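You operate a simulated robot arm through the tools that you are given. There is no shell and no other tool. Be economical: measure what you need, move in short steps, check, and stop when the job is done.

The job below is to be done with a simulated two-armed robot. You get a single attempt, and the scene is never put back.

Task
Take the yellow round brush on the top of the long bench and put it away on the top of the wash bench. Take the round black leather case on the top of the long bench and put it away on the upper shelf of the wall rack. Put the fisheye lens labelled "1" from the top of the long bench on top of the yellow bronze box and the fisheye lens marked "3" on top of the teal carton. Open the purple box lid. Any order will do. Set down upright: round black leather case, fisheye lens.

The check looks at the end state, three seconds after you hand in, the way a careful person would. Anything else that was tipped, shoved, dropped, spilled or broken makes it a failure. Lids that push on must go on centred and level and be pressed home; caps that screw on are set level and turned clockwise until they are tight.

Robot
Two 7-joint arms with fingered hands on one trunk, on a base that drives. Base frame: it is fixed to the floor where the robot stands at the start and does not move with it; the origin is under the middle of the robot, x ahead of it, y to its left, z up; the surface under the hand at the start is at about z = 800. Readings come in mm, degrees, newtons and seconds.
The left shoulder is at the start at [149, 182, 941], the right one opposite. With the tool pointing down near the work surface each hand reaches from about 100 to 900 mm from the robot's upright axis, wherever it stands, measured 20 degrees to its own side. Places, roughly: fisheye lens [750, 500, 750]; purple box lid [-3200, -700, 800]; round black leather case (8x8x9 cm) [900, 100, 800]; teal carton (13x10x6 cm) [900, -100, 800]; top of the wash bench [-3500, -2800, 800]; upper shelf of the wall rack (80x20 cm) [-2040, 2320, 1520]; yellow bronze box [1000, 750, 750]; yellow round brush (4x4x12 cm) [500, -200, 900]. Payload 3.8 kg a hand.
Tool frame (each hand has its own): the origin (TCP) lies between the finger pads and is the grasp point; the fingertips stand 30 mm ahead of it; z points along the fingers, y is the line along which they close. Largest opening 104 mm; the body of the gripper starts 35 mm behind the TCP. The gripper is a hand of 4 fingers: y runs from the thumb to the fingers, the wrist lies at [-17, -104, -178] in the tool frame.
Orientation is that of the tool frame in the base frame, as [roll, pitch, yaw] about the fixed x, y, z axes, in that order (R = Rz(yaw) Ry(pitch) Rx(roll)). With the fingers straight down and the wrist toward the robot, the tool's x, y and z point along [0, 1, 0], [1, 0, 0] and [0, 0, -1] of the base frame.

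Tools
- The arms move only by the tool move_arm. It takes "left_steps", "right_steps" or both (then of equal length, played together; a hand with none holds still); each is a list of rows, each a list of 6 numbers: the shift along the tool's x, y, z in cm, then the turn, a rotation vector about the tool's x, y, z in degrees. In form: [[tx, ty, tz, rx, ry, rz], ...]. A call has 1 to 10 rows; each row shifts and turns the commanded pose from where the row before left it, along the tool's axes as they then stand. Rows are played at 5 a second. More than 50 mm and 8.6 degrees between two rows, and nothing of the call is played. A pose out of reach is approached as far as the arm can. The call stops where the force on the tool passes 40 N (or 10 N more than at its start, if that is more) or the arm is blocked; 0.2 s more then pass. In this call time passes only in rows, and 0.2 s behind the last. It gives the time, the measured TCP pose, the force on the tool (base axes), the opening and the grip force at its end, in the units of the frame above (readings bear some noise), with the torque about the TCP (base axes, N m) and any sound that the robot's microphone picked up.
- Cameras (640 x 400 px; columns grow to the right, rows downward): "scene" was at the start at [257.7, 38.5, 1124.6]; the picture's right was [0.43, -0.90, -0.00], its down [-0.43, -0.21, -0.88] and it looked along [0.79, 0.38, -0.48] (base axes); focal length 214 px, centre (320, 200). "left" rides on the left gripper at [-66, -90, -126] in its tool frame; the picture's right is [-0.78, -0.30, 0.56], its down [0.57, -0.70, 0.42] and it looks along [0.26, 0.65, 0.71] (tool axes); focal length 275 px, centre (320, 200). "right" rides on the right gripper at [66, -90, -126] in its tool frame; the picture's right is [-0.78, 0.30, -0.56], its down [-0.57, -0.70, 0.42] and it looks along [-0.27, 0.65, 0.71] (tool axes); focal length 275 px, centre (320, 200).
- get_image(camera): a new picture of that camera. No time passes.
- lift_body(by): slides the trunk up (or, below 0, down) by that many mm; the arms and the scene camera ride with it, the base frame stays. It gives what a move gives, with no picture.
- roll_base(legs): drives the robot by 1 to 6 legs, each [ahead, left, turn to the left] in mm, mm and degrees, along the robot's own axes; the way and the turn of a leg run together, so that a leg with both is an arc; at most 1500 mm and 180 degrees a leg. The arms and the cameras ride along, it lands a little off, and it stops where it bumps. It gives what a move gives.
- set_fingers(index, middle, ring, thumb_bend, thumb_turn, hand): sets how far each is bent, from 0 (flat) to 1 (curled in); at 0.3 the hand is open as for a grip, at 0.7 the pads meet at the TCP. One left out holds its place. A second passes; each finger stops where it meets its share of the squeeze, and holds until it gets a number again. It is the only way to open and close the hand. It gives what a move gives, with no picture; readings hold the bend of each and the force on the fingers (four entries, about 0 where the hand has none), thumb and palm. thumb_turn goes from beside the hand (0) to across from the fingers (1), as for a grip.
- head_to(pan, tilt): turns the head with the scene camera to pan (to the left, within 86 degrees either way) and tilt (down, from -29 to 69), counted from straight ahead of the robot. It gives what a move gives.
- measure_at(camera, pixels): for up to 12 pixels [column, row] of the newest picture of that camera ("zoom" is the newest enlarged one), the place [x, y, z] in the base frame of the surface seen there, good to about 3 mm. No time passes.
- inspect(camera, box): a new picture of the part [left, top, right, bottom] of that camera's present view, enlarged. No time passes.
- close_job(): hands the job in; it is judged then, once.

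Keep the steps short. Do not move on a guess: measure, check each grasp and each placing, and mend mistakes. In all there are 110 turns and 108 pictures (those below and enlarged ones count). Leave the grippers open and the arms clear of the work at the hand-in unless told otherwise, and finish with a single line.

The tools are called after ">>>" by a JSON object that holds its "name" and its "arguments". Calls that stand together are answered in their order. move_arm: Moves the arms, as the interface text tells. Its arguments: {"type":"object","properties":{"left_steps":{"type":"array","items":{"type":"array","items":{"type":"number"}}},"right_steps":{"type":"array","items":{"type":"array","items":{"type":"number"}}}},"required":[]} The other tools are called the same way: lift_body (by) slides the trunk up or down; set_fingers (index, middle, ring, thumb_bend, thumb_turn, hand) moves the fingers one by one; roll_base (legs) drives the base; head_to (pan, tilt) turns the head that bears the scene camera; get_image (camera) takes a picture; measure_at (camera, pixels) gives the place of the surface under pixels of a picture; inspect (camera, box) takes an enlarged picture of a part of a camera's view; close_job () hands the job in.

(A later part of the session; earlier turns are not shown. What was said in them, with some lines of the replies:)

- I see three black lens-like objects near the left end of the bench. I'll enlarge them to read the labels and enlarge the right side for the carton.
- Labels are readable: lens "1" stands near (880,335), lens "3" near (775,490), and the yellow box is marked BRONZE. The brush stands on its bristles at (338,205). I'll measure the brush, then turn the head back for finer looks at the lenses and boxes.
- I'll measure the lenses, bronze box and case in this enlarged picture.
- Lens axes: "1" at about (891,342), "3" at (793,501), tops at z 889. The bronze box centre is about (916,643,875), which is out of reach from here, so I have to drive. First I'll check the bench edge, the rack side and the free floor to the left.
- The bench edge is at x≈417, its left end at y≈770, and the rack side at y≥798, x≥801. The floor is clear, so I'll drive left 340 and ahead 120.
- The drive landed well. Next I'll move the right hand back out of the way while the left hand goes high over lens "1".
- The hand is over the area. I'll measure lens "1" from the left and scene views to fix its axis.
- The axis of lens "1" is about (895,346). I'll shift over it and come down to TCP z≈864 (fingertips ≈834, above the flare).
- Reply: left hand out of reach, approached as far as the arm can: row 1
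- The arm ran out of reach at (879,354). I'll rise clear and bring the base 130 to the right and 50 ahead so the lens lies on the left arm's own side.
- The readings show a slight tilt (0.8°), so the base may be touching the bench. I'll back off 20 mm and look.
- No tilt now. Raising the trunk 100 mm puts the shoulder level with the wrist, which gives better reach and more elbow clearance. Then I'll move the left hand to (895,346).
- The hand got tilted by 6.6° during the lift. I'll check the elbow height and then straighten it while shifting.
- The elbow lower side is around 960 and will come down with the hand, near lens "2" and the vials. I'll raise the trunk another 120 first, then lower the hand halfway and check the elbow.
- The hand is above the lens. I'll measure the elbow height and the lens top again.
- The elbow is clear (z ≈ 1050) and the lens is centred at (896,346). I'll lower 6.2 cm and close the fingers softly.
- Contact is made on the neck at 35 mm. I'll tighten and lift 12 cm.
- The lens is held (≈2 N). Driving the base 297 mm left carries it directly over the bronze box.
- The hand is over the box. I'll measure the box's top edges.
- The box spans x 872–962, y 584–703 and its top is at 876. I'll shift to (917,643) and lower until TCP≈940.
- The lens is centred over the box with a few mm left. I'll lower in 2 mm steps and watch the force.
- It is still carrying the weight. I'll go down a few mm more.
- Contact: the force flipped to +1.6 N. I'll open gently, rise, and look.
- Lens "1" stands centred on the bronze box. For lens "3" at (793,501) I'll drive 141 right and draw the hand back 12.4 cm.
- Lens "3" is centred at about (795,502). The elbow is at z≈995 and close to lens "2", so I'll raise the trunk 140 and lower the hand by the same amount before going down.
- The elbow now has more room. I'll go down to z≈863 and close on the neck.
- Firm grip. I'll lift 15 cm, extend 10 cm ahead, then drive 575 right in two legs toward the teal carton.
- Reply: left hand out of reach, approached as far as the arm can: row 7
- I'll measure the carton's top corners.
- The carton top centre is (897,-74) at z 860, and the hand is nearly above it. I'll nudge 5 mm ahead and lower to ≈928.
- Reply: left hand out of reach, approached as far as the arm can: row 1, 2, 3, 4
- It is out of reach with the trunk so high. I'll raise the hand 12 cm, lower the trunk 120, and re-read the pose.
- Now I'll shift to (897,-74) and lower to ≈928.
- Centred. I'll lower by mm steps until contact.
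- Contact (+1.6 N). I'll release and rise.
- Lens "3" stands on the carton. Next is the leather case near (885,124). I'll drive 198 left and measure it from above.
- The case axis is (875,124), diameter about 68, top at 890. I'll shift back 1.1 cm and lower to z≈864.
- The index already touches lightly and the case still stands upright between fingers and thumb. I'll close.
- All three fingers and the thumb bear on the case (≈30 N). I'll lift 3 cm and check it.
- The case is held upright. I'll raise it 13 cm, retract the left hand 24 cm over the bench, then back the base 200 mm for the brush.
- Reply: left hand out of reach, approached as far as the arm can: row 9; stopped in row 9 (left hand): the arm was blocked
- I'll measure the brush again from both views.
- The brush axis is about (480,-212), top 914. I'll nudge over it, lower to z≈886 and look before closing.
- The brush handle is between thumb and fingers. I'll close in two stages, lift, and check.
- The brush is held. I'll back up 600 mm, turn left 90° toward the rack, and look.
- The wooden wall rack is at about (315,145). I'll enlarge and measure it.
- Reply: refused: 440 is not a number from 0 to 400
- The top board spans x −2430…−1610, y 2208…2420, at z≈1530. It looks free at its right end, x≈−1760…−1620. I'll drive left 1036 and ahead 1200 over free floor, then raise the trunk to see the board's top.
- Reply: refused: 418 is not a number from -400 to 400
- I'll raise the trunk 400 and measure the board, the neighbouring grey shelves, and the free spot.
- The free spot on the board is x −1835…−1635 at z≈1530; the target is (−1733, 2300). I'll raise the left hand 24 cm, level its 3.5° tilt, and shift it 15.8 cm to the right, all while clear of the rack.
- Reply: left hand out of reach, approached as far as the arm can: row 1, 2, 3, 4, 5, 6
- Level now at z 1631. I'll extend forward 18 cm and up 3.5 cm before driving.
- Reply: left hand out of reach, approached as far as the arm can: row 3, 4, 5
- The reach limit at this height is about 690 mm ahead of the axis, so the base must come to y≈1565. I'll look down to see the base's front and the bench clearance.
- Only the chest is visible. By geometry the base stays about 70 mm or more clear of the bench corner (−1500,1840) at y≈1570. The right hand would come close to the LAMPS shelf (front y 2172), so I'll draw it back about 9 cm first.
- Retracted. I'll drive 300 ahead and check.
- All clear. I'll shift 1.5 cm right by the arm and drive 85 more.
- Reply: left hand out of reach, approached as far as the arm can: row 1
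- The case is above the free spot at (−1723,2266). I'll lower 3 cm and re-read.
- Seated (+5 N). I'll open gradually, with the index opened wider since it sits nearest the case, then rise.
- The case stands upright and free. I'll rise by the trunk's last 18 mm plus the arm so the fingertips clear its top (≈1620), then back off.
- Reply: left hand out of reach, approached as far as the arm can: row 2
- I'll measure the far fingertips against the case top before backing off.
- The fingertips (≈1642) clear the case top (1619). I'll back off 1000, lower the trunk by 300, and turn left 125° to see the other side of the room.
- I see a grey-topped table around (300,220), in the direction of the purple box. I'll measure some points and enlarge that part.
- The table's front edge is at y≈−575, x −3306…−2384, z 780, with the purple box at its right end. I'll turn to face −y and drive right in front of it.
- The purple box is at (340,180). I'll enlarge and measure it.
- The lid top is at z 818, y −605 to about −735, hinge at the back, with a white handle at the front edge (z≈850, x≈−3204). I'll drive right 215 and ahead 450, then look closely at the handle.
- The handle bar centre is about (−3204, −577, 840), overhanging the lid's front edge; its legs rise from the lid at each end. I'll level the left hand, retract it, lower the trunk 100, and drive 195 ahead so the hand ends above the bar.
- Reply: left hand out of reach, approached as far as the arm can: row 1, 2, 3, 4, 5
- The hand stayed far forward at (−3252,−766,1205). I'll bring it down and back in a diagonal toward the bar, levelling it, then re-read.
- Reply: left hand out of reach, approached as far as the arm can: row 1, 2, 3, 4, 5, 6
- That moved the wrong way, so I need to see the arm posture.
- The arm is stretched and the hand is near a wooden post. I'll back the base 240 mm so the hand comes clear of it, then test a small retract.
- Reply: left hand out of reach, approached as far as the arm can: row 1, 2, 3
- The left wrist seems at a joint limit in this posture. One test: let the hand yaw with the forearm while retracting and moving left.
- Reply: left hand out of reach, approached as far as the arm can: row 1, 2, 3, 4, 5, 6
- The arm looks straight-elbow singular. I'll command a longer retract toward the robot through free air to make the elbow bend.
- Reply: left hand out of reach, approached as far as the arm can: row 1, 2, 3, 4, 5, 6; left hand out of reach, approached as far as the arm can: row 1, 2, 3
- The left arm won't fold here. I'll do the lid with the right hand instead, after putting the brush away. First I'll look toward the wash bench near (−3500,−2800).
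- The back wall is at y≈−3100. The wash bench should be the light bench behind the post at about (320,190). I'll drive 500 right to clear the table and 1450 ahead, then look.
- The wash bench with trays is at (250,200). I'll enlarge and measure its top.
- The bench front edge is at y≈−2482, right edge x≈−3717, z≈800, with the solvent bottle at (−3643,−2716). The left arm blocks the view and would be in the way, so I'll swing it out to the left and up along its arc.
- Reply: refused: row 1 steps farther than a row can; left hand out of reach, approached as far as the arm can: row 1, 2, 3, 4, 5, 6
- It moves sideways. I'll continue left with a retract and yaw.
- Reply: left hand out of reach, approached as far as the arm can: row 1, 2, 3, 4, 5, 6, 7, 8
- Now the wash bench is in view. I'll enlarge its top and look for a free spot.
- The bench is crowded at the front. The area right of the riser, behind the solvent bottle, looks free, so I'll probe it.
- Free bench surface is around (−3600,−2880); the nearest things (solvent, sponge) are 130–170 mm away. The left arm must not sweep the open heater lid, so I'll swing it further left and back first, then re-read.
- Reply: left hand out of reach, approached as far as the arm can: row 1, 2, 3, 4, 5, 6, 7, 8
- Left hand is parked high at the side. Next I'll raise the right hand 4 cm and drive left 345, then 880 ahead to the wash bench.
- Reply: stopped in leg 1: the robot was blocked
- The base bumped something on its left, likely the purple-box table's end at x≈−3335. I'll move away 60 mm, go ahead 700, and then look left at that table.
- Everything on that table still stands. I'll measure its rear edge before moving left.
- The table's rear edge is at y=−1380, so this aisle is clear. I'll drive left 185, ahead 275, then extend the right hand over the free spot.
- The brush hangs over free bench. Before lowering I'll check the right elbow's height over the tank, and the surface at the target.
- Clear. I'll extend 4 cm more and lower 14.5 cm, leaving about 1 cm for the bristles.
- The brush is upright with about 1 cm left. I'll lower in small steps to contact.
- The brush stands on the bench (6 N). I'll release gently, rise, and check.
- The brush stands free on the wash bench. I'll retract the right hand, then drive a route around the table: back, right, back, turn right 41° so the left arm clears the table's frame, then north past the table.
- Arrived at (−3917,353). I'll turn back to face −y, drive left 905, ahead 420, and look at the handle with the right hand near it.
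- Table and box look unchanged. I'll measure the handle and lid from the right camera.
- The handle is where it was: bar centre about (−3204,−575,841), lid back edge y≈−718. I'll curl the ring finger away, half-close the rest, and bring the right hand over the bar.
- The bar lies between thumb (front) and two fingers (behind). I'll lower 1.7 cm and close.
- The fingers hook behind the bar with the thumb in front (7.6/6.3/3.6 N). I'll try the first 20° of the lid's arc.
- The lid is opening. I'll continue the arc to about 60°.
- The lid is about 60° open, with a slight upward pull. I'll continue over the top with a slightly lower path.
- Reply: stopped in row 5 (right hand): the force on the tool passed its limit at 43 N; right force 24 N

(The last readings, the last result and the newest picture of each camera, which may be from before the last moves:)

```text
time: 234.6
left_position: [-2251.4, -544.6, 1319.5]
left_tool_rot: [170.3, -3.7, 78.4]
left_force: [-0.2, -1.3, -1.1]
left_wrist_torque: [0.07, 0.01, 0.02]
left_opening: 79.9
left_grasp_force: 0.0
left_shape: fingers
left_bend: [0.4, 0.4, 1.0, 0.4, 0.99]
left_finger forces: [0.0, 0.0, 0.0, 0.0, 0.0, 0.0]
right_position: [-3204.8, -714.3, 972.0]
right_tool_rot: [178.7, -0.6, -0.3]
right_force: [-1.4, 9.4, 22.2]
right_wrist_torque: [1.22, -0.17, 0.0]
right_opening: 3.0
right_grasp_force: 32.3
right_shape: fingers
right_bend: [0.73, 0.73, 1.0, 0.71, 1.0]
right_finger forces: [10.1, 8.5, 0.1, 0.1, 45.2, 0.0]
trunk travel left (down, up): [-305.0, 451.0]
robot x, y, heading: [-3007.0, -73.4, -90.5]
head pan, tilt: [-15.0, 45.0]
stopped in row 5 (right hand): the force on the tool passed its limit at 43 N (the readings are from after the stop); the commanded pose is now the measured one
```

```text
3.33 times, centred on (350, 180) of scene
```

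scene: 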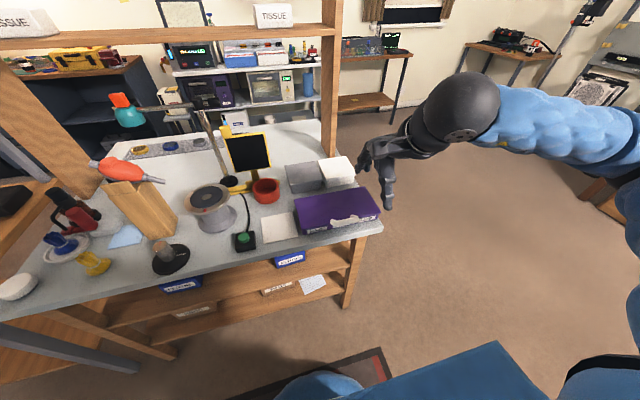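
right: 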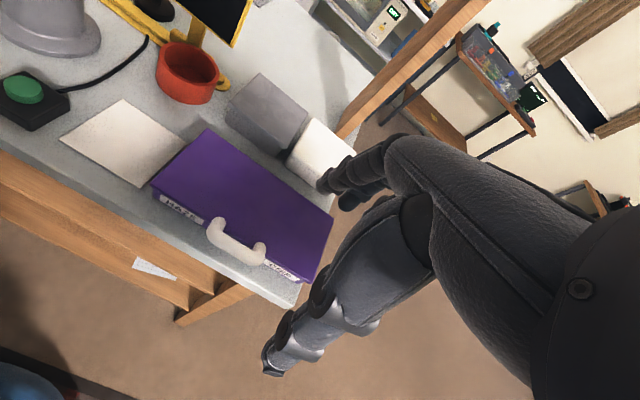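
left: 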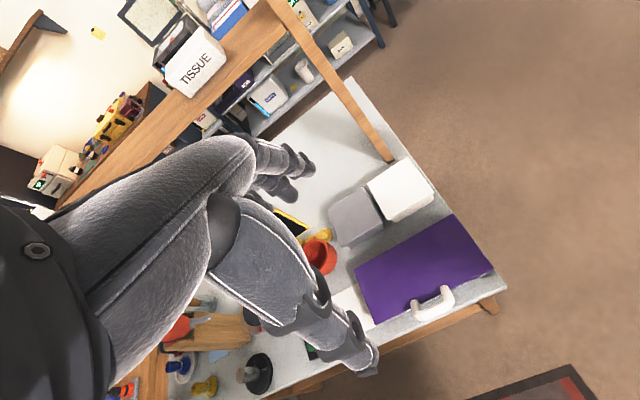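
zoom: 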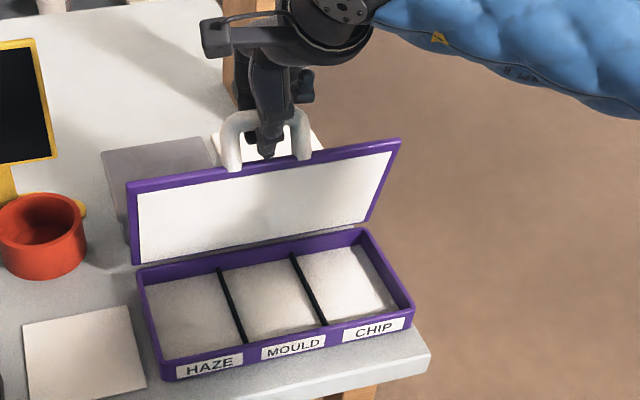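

The thumb is pressing on the lid's edge at about 80°. I'll relax fingers and thumb to a loose cage so the thumb only pushes from the front, and check the lid stays.

>>> {"name": "set_fingers", "arguments": {"hand": "right", "index": 0.62, "middle": 0.62, "thumb_bend": 0.64}}

>>> {"name": "move_arm", "arguments": {"right_steps": [[0, 0.6, -0.4, 0, 0, 0], [0, 0.8, 0, 0, 0, 0], [0, 0.8, 0, 0, 0, 0]]}}

```text
time: 235.6
left_position: [-2250.1, -541.6, 1321.1]
left_tool_rot: [170.3, -3.6, 78.5]
left_force: [0.4, 0.3, 0.3]
left_wrist_torque: [-0.01, 0.01, -0.01]
left_opening: 80.0
left_grasp_force: 0.2
left_shape: fingers
left_bend: [0.4, 0.4, 1.0, 0.4, 0.99]
left_finger forces: [0.0, 0.0, 0.1, 0.0, 0.1, 0.1]
right_position: [-3203.9, -712.9, 969.9]
right_tool_rot: [178.9, -0.4, -0.3]
right_force: [0.5, 6.4, 27.1]
right_wrist_torque: [0.6, -0.09, -0.01]
right_opening: 20.9
right_grasp_force: 15.3
right_shape: fingers
right_bend: [0.62, 0.62, 1.0, 0.65, 1.0]
right_finger forces: [0.0, 0.0, 0.0, 0.0, 31.2, 0.0]
trunk travel left (down, up): [-305.0, 451.0]
robot x, y, heading: [-3008.3, -69.7, -90.2]
head pan, tilt: [-15.0, 45.0]
```

```text
time: 236.4
left_position: [-2250.5, -541.8, 1319.2]
left_tool_rot: [170.5, -3.7, 78.4]
left_force: [0.0, -0.4, 0.1]
left_wrist_torque: [-0.02, -0.01, -0.01]
left_opening: 79.5
left_grasp_force: 0.0
left_shape: fingers
left_bend: [0.4, 0.4, 1.0, 0.4, 0.99]
left_finger forces: [0.1, 0.0, 0.0, 0.0, 0.1, 0.0]
right_position: [-3203.8, -735.5, 975.1]
right_tool_rot: [178.7, -0.5, -0.4]
right_force: [0.9, 5.7, 25.5]
right_wrist_torque: [0.8, -0.13, -0.01]
right_opening: 24.9
right_grasp_force: 14.0
right_shape: fingers
right_bend: [0.62, 0.62, 1.0, 0.62, 1.0]
right_finger forces: [0.0, 0.0, 0.0, 0.0, 27.7, 0.0]
trunk travel left (down, up): [-305.0, 451.0]
robot x, y, heading: [-3012.2, -71.9, -90.4]
head pan, tilt: [-15.0, 45.0]
```

The thumb still bears down on the edge (25 N). I'll rise 1 cm, pushing back gently, and look.

>>> {"name": "move_arm", "arguments": {"right_steps": [[0, 0.1, -0.5, 0, 0, 0], [0, 0.3, -0.5, 0, 0, 0], [0, 0.7, 0, 0, 0, 0]]}}

>>> {"name": "inspect", "arguments": {"camera": "scene", "box": [280, 100, 420, 220]}}

```text
time: 237.2
left_position: [-2252.0, -544.6, 1318.6]
left_tool_rot: [170.4, -3.8, 78.4]
left_force: [0.3, 0.4, -0.9]
left_wrist_torque: [-0.01, 0.0, 0.0]
left_opening: 79.6
left_grasp_force: 0.0
left_shape: fingers
left_bend: [0.4, 0.4, 1.0, 0.4, 0.99]
left_finger forces: [0.1, 0.0, 0.0, 0.1, 0.0, 0.0]
right_position: [-3206.7, -747.4, 979.3]
right_tool_rot: [179.5, -0.2, -0.5]
right_force: [1.0, 0.1, -0.4]
right_wrist_torque: [-0.03, 0.0, -0.02]
right_opening: 21.0
right_grasp_force: 0.4
right_shape: fingers
right_bend: [0.62, 0.62, 1.0, 0.63, 1.0]
right_finger forces: [0.1, 0.0, 0.0, 0.0, 0.7, 0.0]
trunk travel left (down, up): [-305.0, 451.0]
robot x, y, heading: [-3010.8, -73.4, -90.5]
head pan, tilt: [-15.0, 45.0]
```

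```text
3.33 times, centred on (350, 160) of scene
```

zoom: 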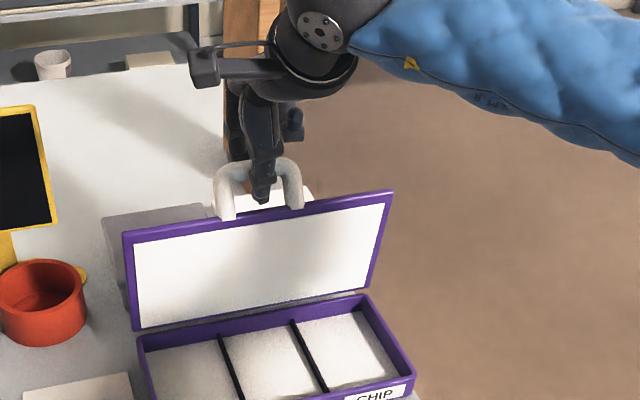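

The lid is near vertical with no load. I'll push it back another 3 cm.

>>> {"name": "move_arm", "arguments": {"right_steps": [[0, 0.7, 0, 0, 0, 0], [0, 0.7, 0, 0, 0, 0], [0, 0.7, 0.1, 0, 0, 0], [0, 0.7, 0.1, 0, 0, 0]]}}

>>> {"name": "inspect", "arguments": {"camera": "scene", "box": [280, 100, 420, 220]}}

>>> {"name": "measure_at", "arguments": {"camera": "zoom", "pixels": [[150, 245], [150, 310], [360, 215], [355, 280], [250, 225], [250, 300], [225, 190]]}}

```text
time: 238.2
left_position: [-2250.9, -545.7, 1318.2]
left_tool_rot: [170.3, -3.8, 78.5]
left_force: [0.0, -0.3, 0.0]
left_wrist_torque: [-0.03, -0.01, 0.03]
left_opening: 80.1
left_grasp_force: 0.1
left_shape: fingers
left_bend: [0.4, 0.4, 1.0, 0.4, 0.99]
left_finger forces: [0.1, 0.1, 0.1, 0.0, 0.2, 0.0]
right_position: [-3204.9, -776.6, 978.7]
right_tool_rot: [179.3, -0.3, -0.5]
right_force: [0.2, -0.4, -1.6]
right_wrist_torque: [-0.02, 0.0, -0.01]
right_opening: 20.9
right_grasp_force: 0.4
right_shape: fingers
right_bend: [0.62, 0.62, 1.0, 0.63, 1.0]
right_finger forces: [0.0, 0.2, 0.1, 0.1, 0.7, 0.0]
trunk travel left (down, up): [-305.0, 451.0]
robot x, y, heading: [-3007.5, -70.9, -90.3]
head pan, tilt: [-15.0, 45.0]
```

```text
3.33 times, centred on (350, 160) of scene
```

zoom: 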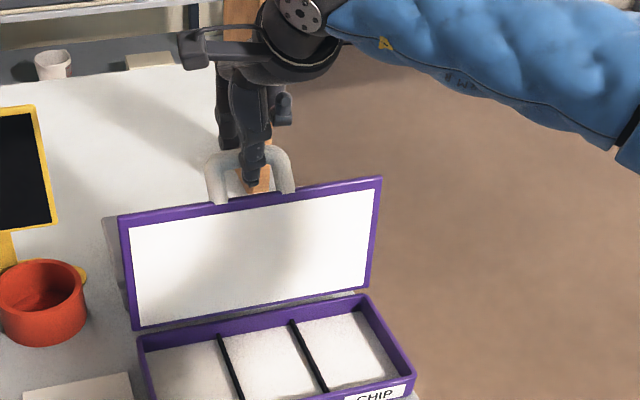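

```text
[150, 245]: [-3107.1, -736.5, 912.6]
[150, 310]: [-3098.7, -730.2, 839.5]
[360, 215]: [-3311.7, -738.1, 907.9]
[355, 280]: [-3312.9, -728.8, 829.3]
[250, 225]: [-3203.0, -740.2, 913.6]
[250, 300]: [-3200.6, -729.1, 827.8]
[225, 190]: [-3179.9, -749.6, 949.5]
```

The lid leans about 7° past vertical. I'll ease it 2 cm further back, then open the hand and raise it clear.

>>> {"name": "move_arm", "arguments": {"right_steps": [[0, 0.7, 0.15, 0, 0, 0], [0, 0.7, 0.15, 0, 0, 0], [0, 0.6, 0.15, 0, 0, 0], [0, 0, 0, 0, 0, 0]]}}

>>> {"name": "set_fingers", "arguments": {"hand": "right", "index": 0.4, "middle": 0.4, "thumb_bend": 0.5}}

>>> {"name": "inspect", "arguments": {"camera": "scene", "box": [280, 100, 420, 220]}}

>>> {"name": "measure_at", "arguments": {"camera": "zoom", "pixels": [[150, 245], [150, 310], [355, 220], [355, 280], [250, 230], [250, 300]]}}

```text
time: 239.2
left_position: [-2251.9, -544.6, 1318.9]
left_tool_rot: [170.4, -3.8, 78.4]
left_force: [-0.6, 0.5, 1.1]
left_wrist_torque: [0.01, 0.01, 0.0]
left_opening: 80.1
left_grasp_force: 0.1
left_shape: fingers
left_bend: [0.4, 0.4, 1.0, 0.4, 0.99]
left_finger forces: [0.0, 0.0, 0.0, 0.0, 0.1, 0.0]
right_position: [-3205.3, -796.0, 973.8]
right_tool_rot: [179.2, -0.4, -0.4]
right_force: [-0.2, 0.8, -0.8]
right_wrist_torque: [0.01, -0.02, 0.0]
right_opening: 21.1
right_grasp_force: 0.3
right_shape: fingers
right_bend: [0.62, 0.62, 1.0, 0.63, 1.0]
right_finger forces: [0.0, 0.1, 0.0, 0.0, 0.8, 0.0]
trunk travel left (down, up): [-305.0, 451.0]
robot x, y, heading: [-3007.7, -72.9, -90.3]
head pan, tilt: [-15.0, 45.0]
```

```text
time: 240.2
left_position: [-2252.1, -545.0, 1319.4]
left_tool_rot: [170.4, -3.9, 78.5]
left_force: [-0.1, -0.6, -0.6]
left_wrist_torque: [0.01, -0.01, -0.03]
left_opening: 79.9
left_grasp_force: 0.0
left_shape: fingers
left_bend: [0.4, 0.4, 1.0, 0.4, 0.99]
left_finger forces: [0.0, 0.0, 0.1, 0.1, 0.0, 0.1]
right_position: [-3204.0, -796.4, 973.7]
right_tool_rot: [179.3, -0.4, -0.3]
right_force: [1.0, 0.5, 0.1]
right_wrist_torque: [0.02, 0.02, -0.04]
right_opening: 66.0
right_grasp_force: 0.0
right_shape: fingers
right_bend: [0.4, 0.4, 1.0, 0.5, 1.0]
right_finger forces: [0.0, 0.0, 0.1, 0.0, 0.0, 0.0]
trunk travel left (down, up): [-305.0, 451.0]
robot x, y, heading: [-3009.0, -72.6, -90.4]
head pan, tilt: [-15.0, 45.0]
```

```text
3.33 times, centred on (350, 160) of scene
```

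zoom: 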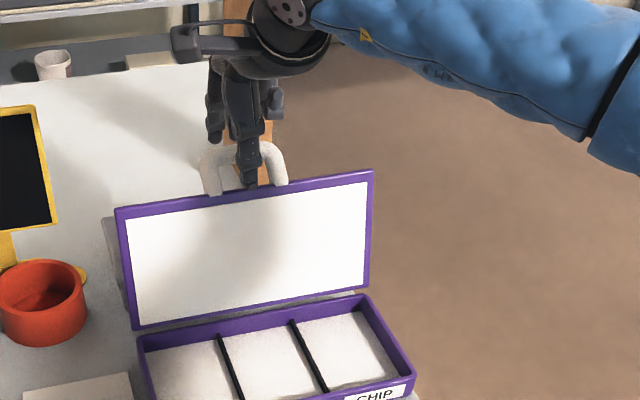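

```text
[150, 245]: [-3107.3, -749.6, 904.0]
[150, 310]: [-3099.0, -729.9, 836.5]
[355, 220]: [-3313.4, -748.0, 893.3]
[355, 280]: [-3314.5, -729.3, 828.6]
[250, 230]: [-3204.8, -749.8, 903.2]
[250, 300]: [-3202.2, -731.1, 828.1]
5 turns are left
```

The lid leans 15° past vertical and stays. I'll raise the hand straight up, clear of the handle, open both hands, and look.

>>> {"name": "move_arm", "arguments": {"right_steps": [[0, 0, -1.5, 0, 0, 0], [0, 0, -3, 0, 0, 0], [0, 0, -4, 0, 0, 0], [0, -2, -4, 0, 0, 0], [0, -4, 0, 0, 0, 0], [0, -4, 0, 0, 0, 0]]}}

>>> {"name": "set_fingers", "arguments": {"hand": "right", "index": 0.3, "middle": 0.3, "ring": 0.3, "thumb_bend": 0.3}}

>>> {"name": "set_fingers", "arguments": {"hand": "left", "index": 0.3, "middle": 0.3, "ring": 0.3, "thumb_bend": 0.3}}

>>> {"name": "get_image", "arguments": {"camera": "scene"}}

```text
time: 241.6
left_position: [-2250.7, -544.8, 1319.3]
left_tool_rot: [170.4, -3.8, 78.4]
left_force: [-0.4, 0.9, 0.0]
left_wrist_torque: [-0.02, 0.03, 0.0]
left_opening: 79.6
left_grasp_force: 0.0
left_shape: fingers
left_bend: [0.4, 0.4, 1.0, 0.4, 0.99]
left_finger forces: [0.1, 0.0, 0.0, 0.0, 0.0, 0.0]
right_position: [-3205.3, -693.2, 1099.6]
right_tool_rot: [179.2, -0.3, -0.5]
right_force: [-0.6, -0.4, -0.4]
right_wrist_torque: [0.0, -0.01, 0.02]
right_opening: 66.1
right_grasp_force: 0.1
right_shape: fingers
right_bend: [0.4, 0.4, 1.0, 0.5, 1.0]
right_finger forces: [0.0, 0.1, 0.0, 0.0, 0.1, 0.0]
trunk travel left (down, up): [-305.0, 451.0]
robot x, y, heading: [-3007.0, -72.8, -90.5]
head pan, tilt: [-15.0, 45.0]
```

```text
time: 242.6
left_position: [-2252.1, -545.5, 1319.4]
left_tool_rot: [170.4, -3.9, 78.5]
left_force: [-0.3, 0.0, 0.4]
left_wrist_torque: [0.03, 0.01, 0.02]
left_opening: 79.7
left_grasp_force: 0.0
left_shape: fingers
left_bend: [0.4, 0.4, 1.0, 0.4, 0.99]
left_finger forces: [0.1, 0.0, 0.0, 0.1, 0.0, 0.1]
right_position: [-3205.0, -695.0, 1097.6]
right_tool_rot: [179.4, -0.3, -0.4]
right_force: [0.1, -0.1, -0.3]
right_wrist_torque: [-0.01, 0.0, 0.0]
right_opening: 103.8
right_grasp_force: 0.1
right_shape: fingers
right_bend: [0.3, 0.3, 0.3, 0.3, 0.97]
right_finger forces: [0.0, 0.1, 0.0, 0.0, 0.0, 0.0]
trunk travel left (down, up): [-305.0, 451.0]
robot x, y, heading: [-3005.3, -74.8, -90.4]
head pan, tilt: [-15.0, 45.0]
```

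```text
time: 243.6
left_position: [-2252.1, -544.5, 1320.4]
left_tool_rot: [170.4, -3.9, 78.4]
left_force: [0.4, 0.1, -0.4]
left_wrist_torque: [0.0, -0.04, -0.03]
left_opening: 104.1
left_grasp_force: 0.0
left_shape: fingers
left_bend: [0.3, 0.3, 0.3, 0.3, 0.97]
left_finger forces: [0.1, 0.0, 0.0, 0.0, 0.0, 0.0]
right_position: [-3205.4, -694.9, 1099.1]
right_tool_rot: [179.3, -0.3, -0.4]
right_force: [-0.2, 0.5, -0.4]
right_wrist_torque: [0.0, 0.01, -0.06]
right_opening: 104.0
right_grasp_force: 0.1
right_shape: fingers
right_bend: [0.3, 0.3, 0.3, 0.3, 0.97]
right_finger forces: [0.0, 0.1, 0.1, 0.1, 0.0, 0.0]
trunk travel left (down, up): [-305.0, 451.0]
robot x, y, heading: [-3003.6, -77.3, -90.2]
head pan, tilt: [-15.0, 45.0]
```

```text
5 pictures are left
4 turns are left
```

scene: 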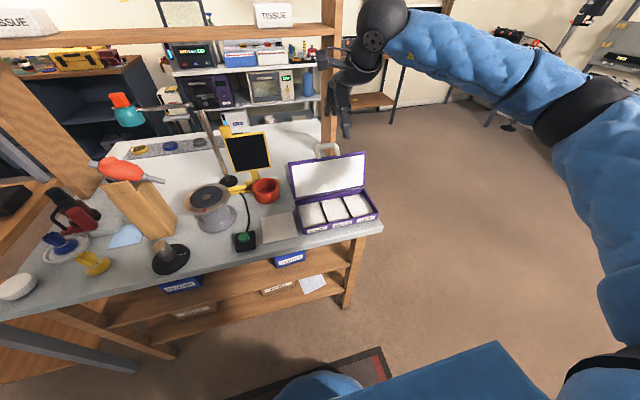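

The lid stands open by itself and both hands are open. I'll back the base off 350 mm so the arms are clear, and check the lid once more.

>>> {"name": "roll_base", "arguments": {"legs": [[-350, 0, 0]]}}

>>> {"name": "get_image", "arguments": {"camera": "scene"}}

```text
time: 245.8
left_position: [-2248.6, -195.8, 1319.0]
left_tool_rot: [170.4, -3.7, 78.6]
left_force: [0.5, -0.6, 0.5]
left_wrist_torque: [0.03, 0.01, -0.04]
left_opening: 104.2
left_grasp_force: 0.0
left_shape: fingers
left_bend: [0.3, 0.3, 0.3, 0.3, 0.97]
left_finger forces: [0.0, 0.0, 0.1, 0.0, 0.0, 0.0]
right_position: [-3201.2, -346.7, 1098.3]
right_tool_rot: [179.2, -0.4, -0.3]
right_force: [-0.5, 0.1, -0.8]
right_wrist_torque: [0.02, 0.0, -0.03]
right_opening: 104.2
right_grasp_force: 0.1
right_shape: fingers
right_bend: [0.3, 0.3, 0.3, 0.3, 0.97]
right_finger forces: [0.0, 0.0, 0.0, 0.1, 0.0, 0.0]
trunk travel left (down, up): [-305.0, 451.0]
robot x, y, heading: [-3007.7, 275.1, -90.4]
head pan, tilt: [-15.0, 45.0]
```

```text
4 pictures are left
3 turns are left
```

scene: 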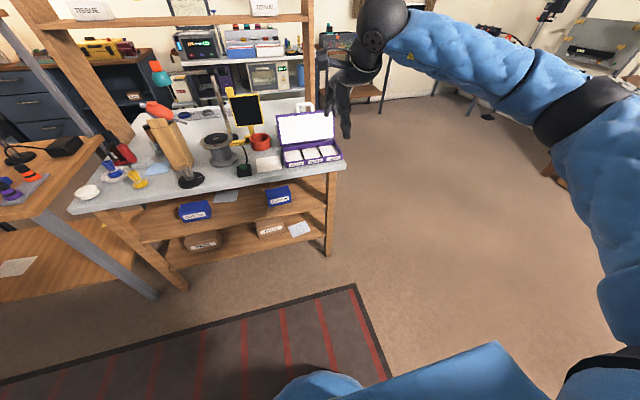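

The lid stays open, both hands are open, and the arms are clear. I'm handing in.

>>> {"name": "close_job", "arguments": {}}

```text
The job is handed in.
```

All five parts are done: brush on the wash bench, leather case upright on the rack's upper shelf, lens 1 on the bronze box, lens 3 on the teal carton, purple lid open; the base once bumped something beside the purple-box table, and I saw nothing there moved or fallen.
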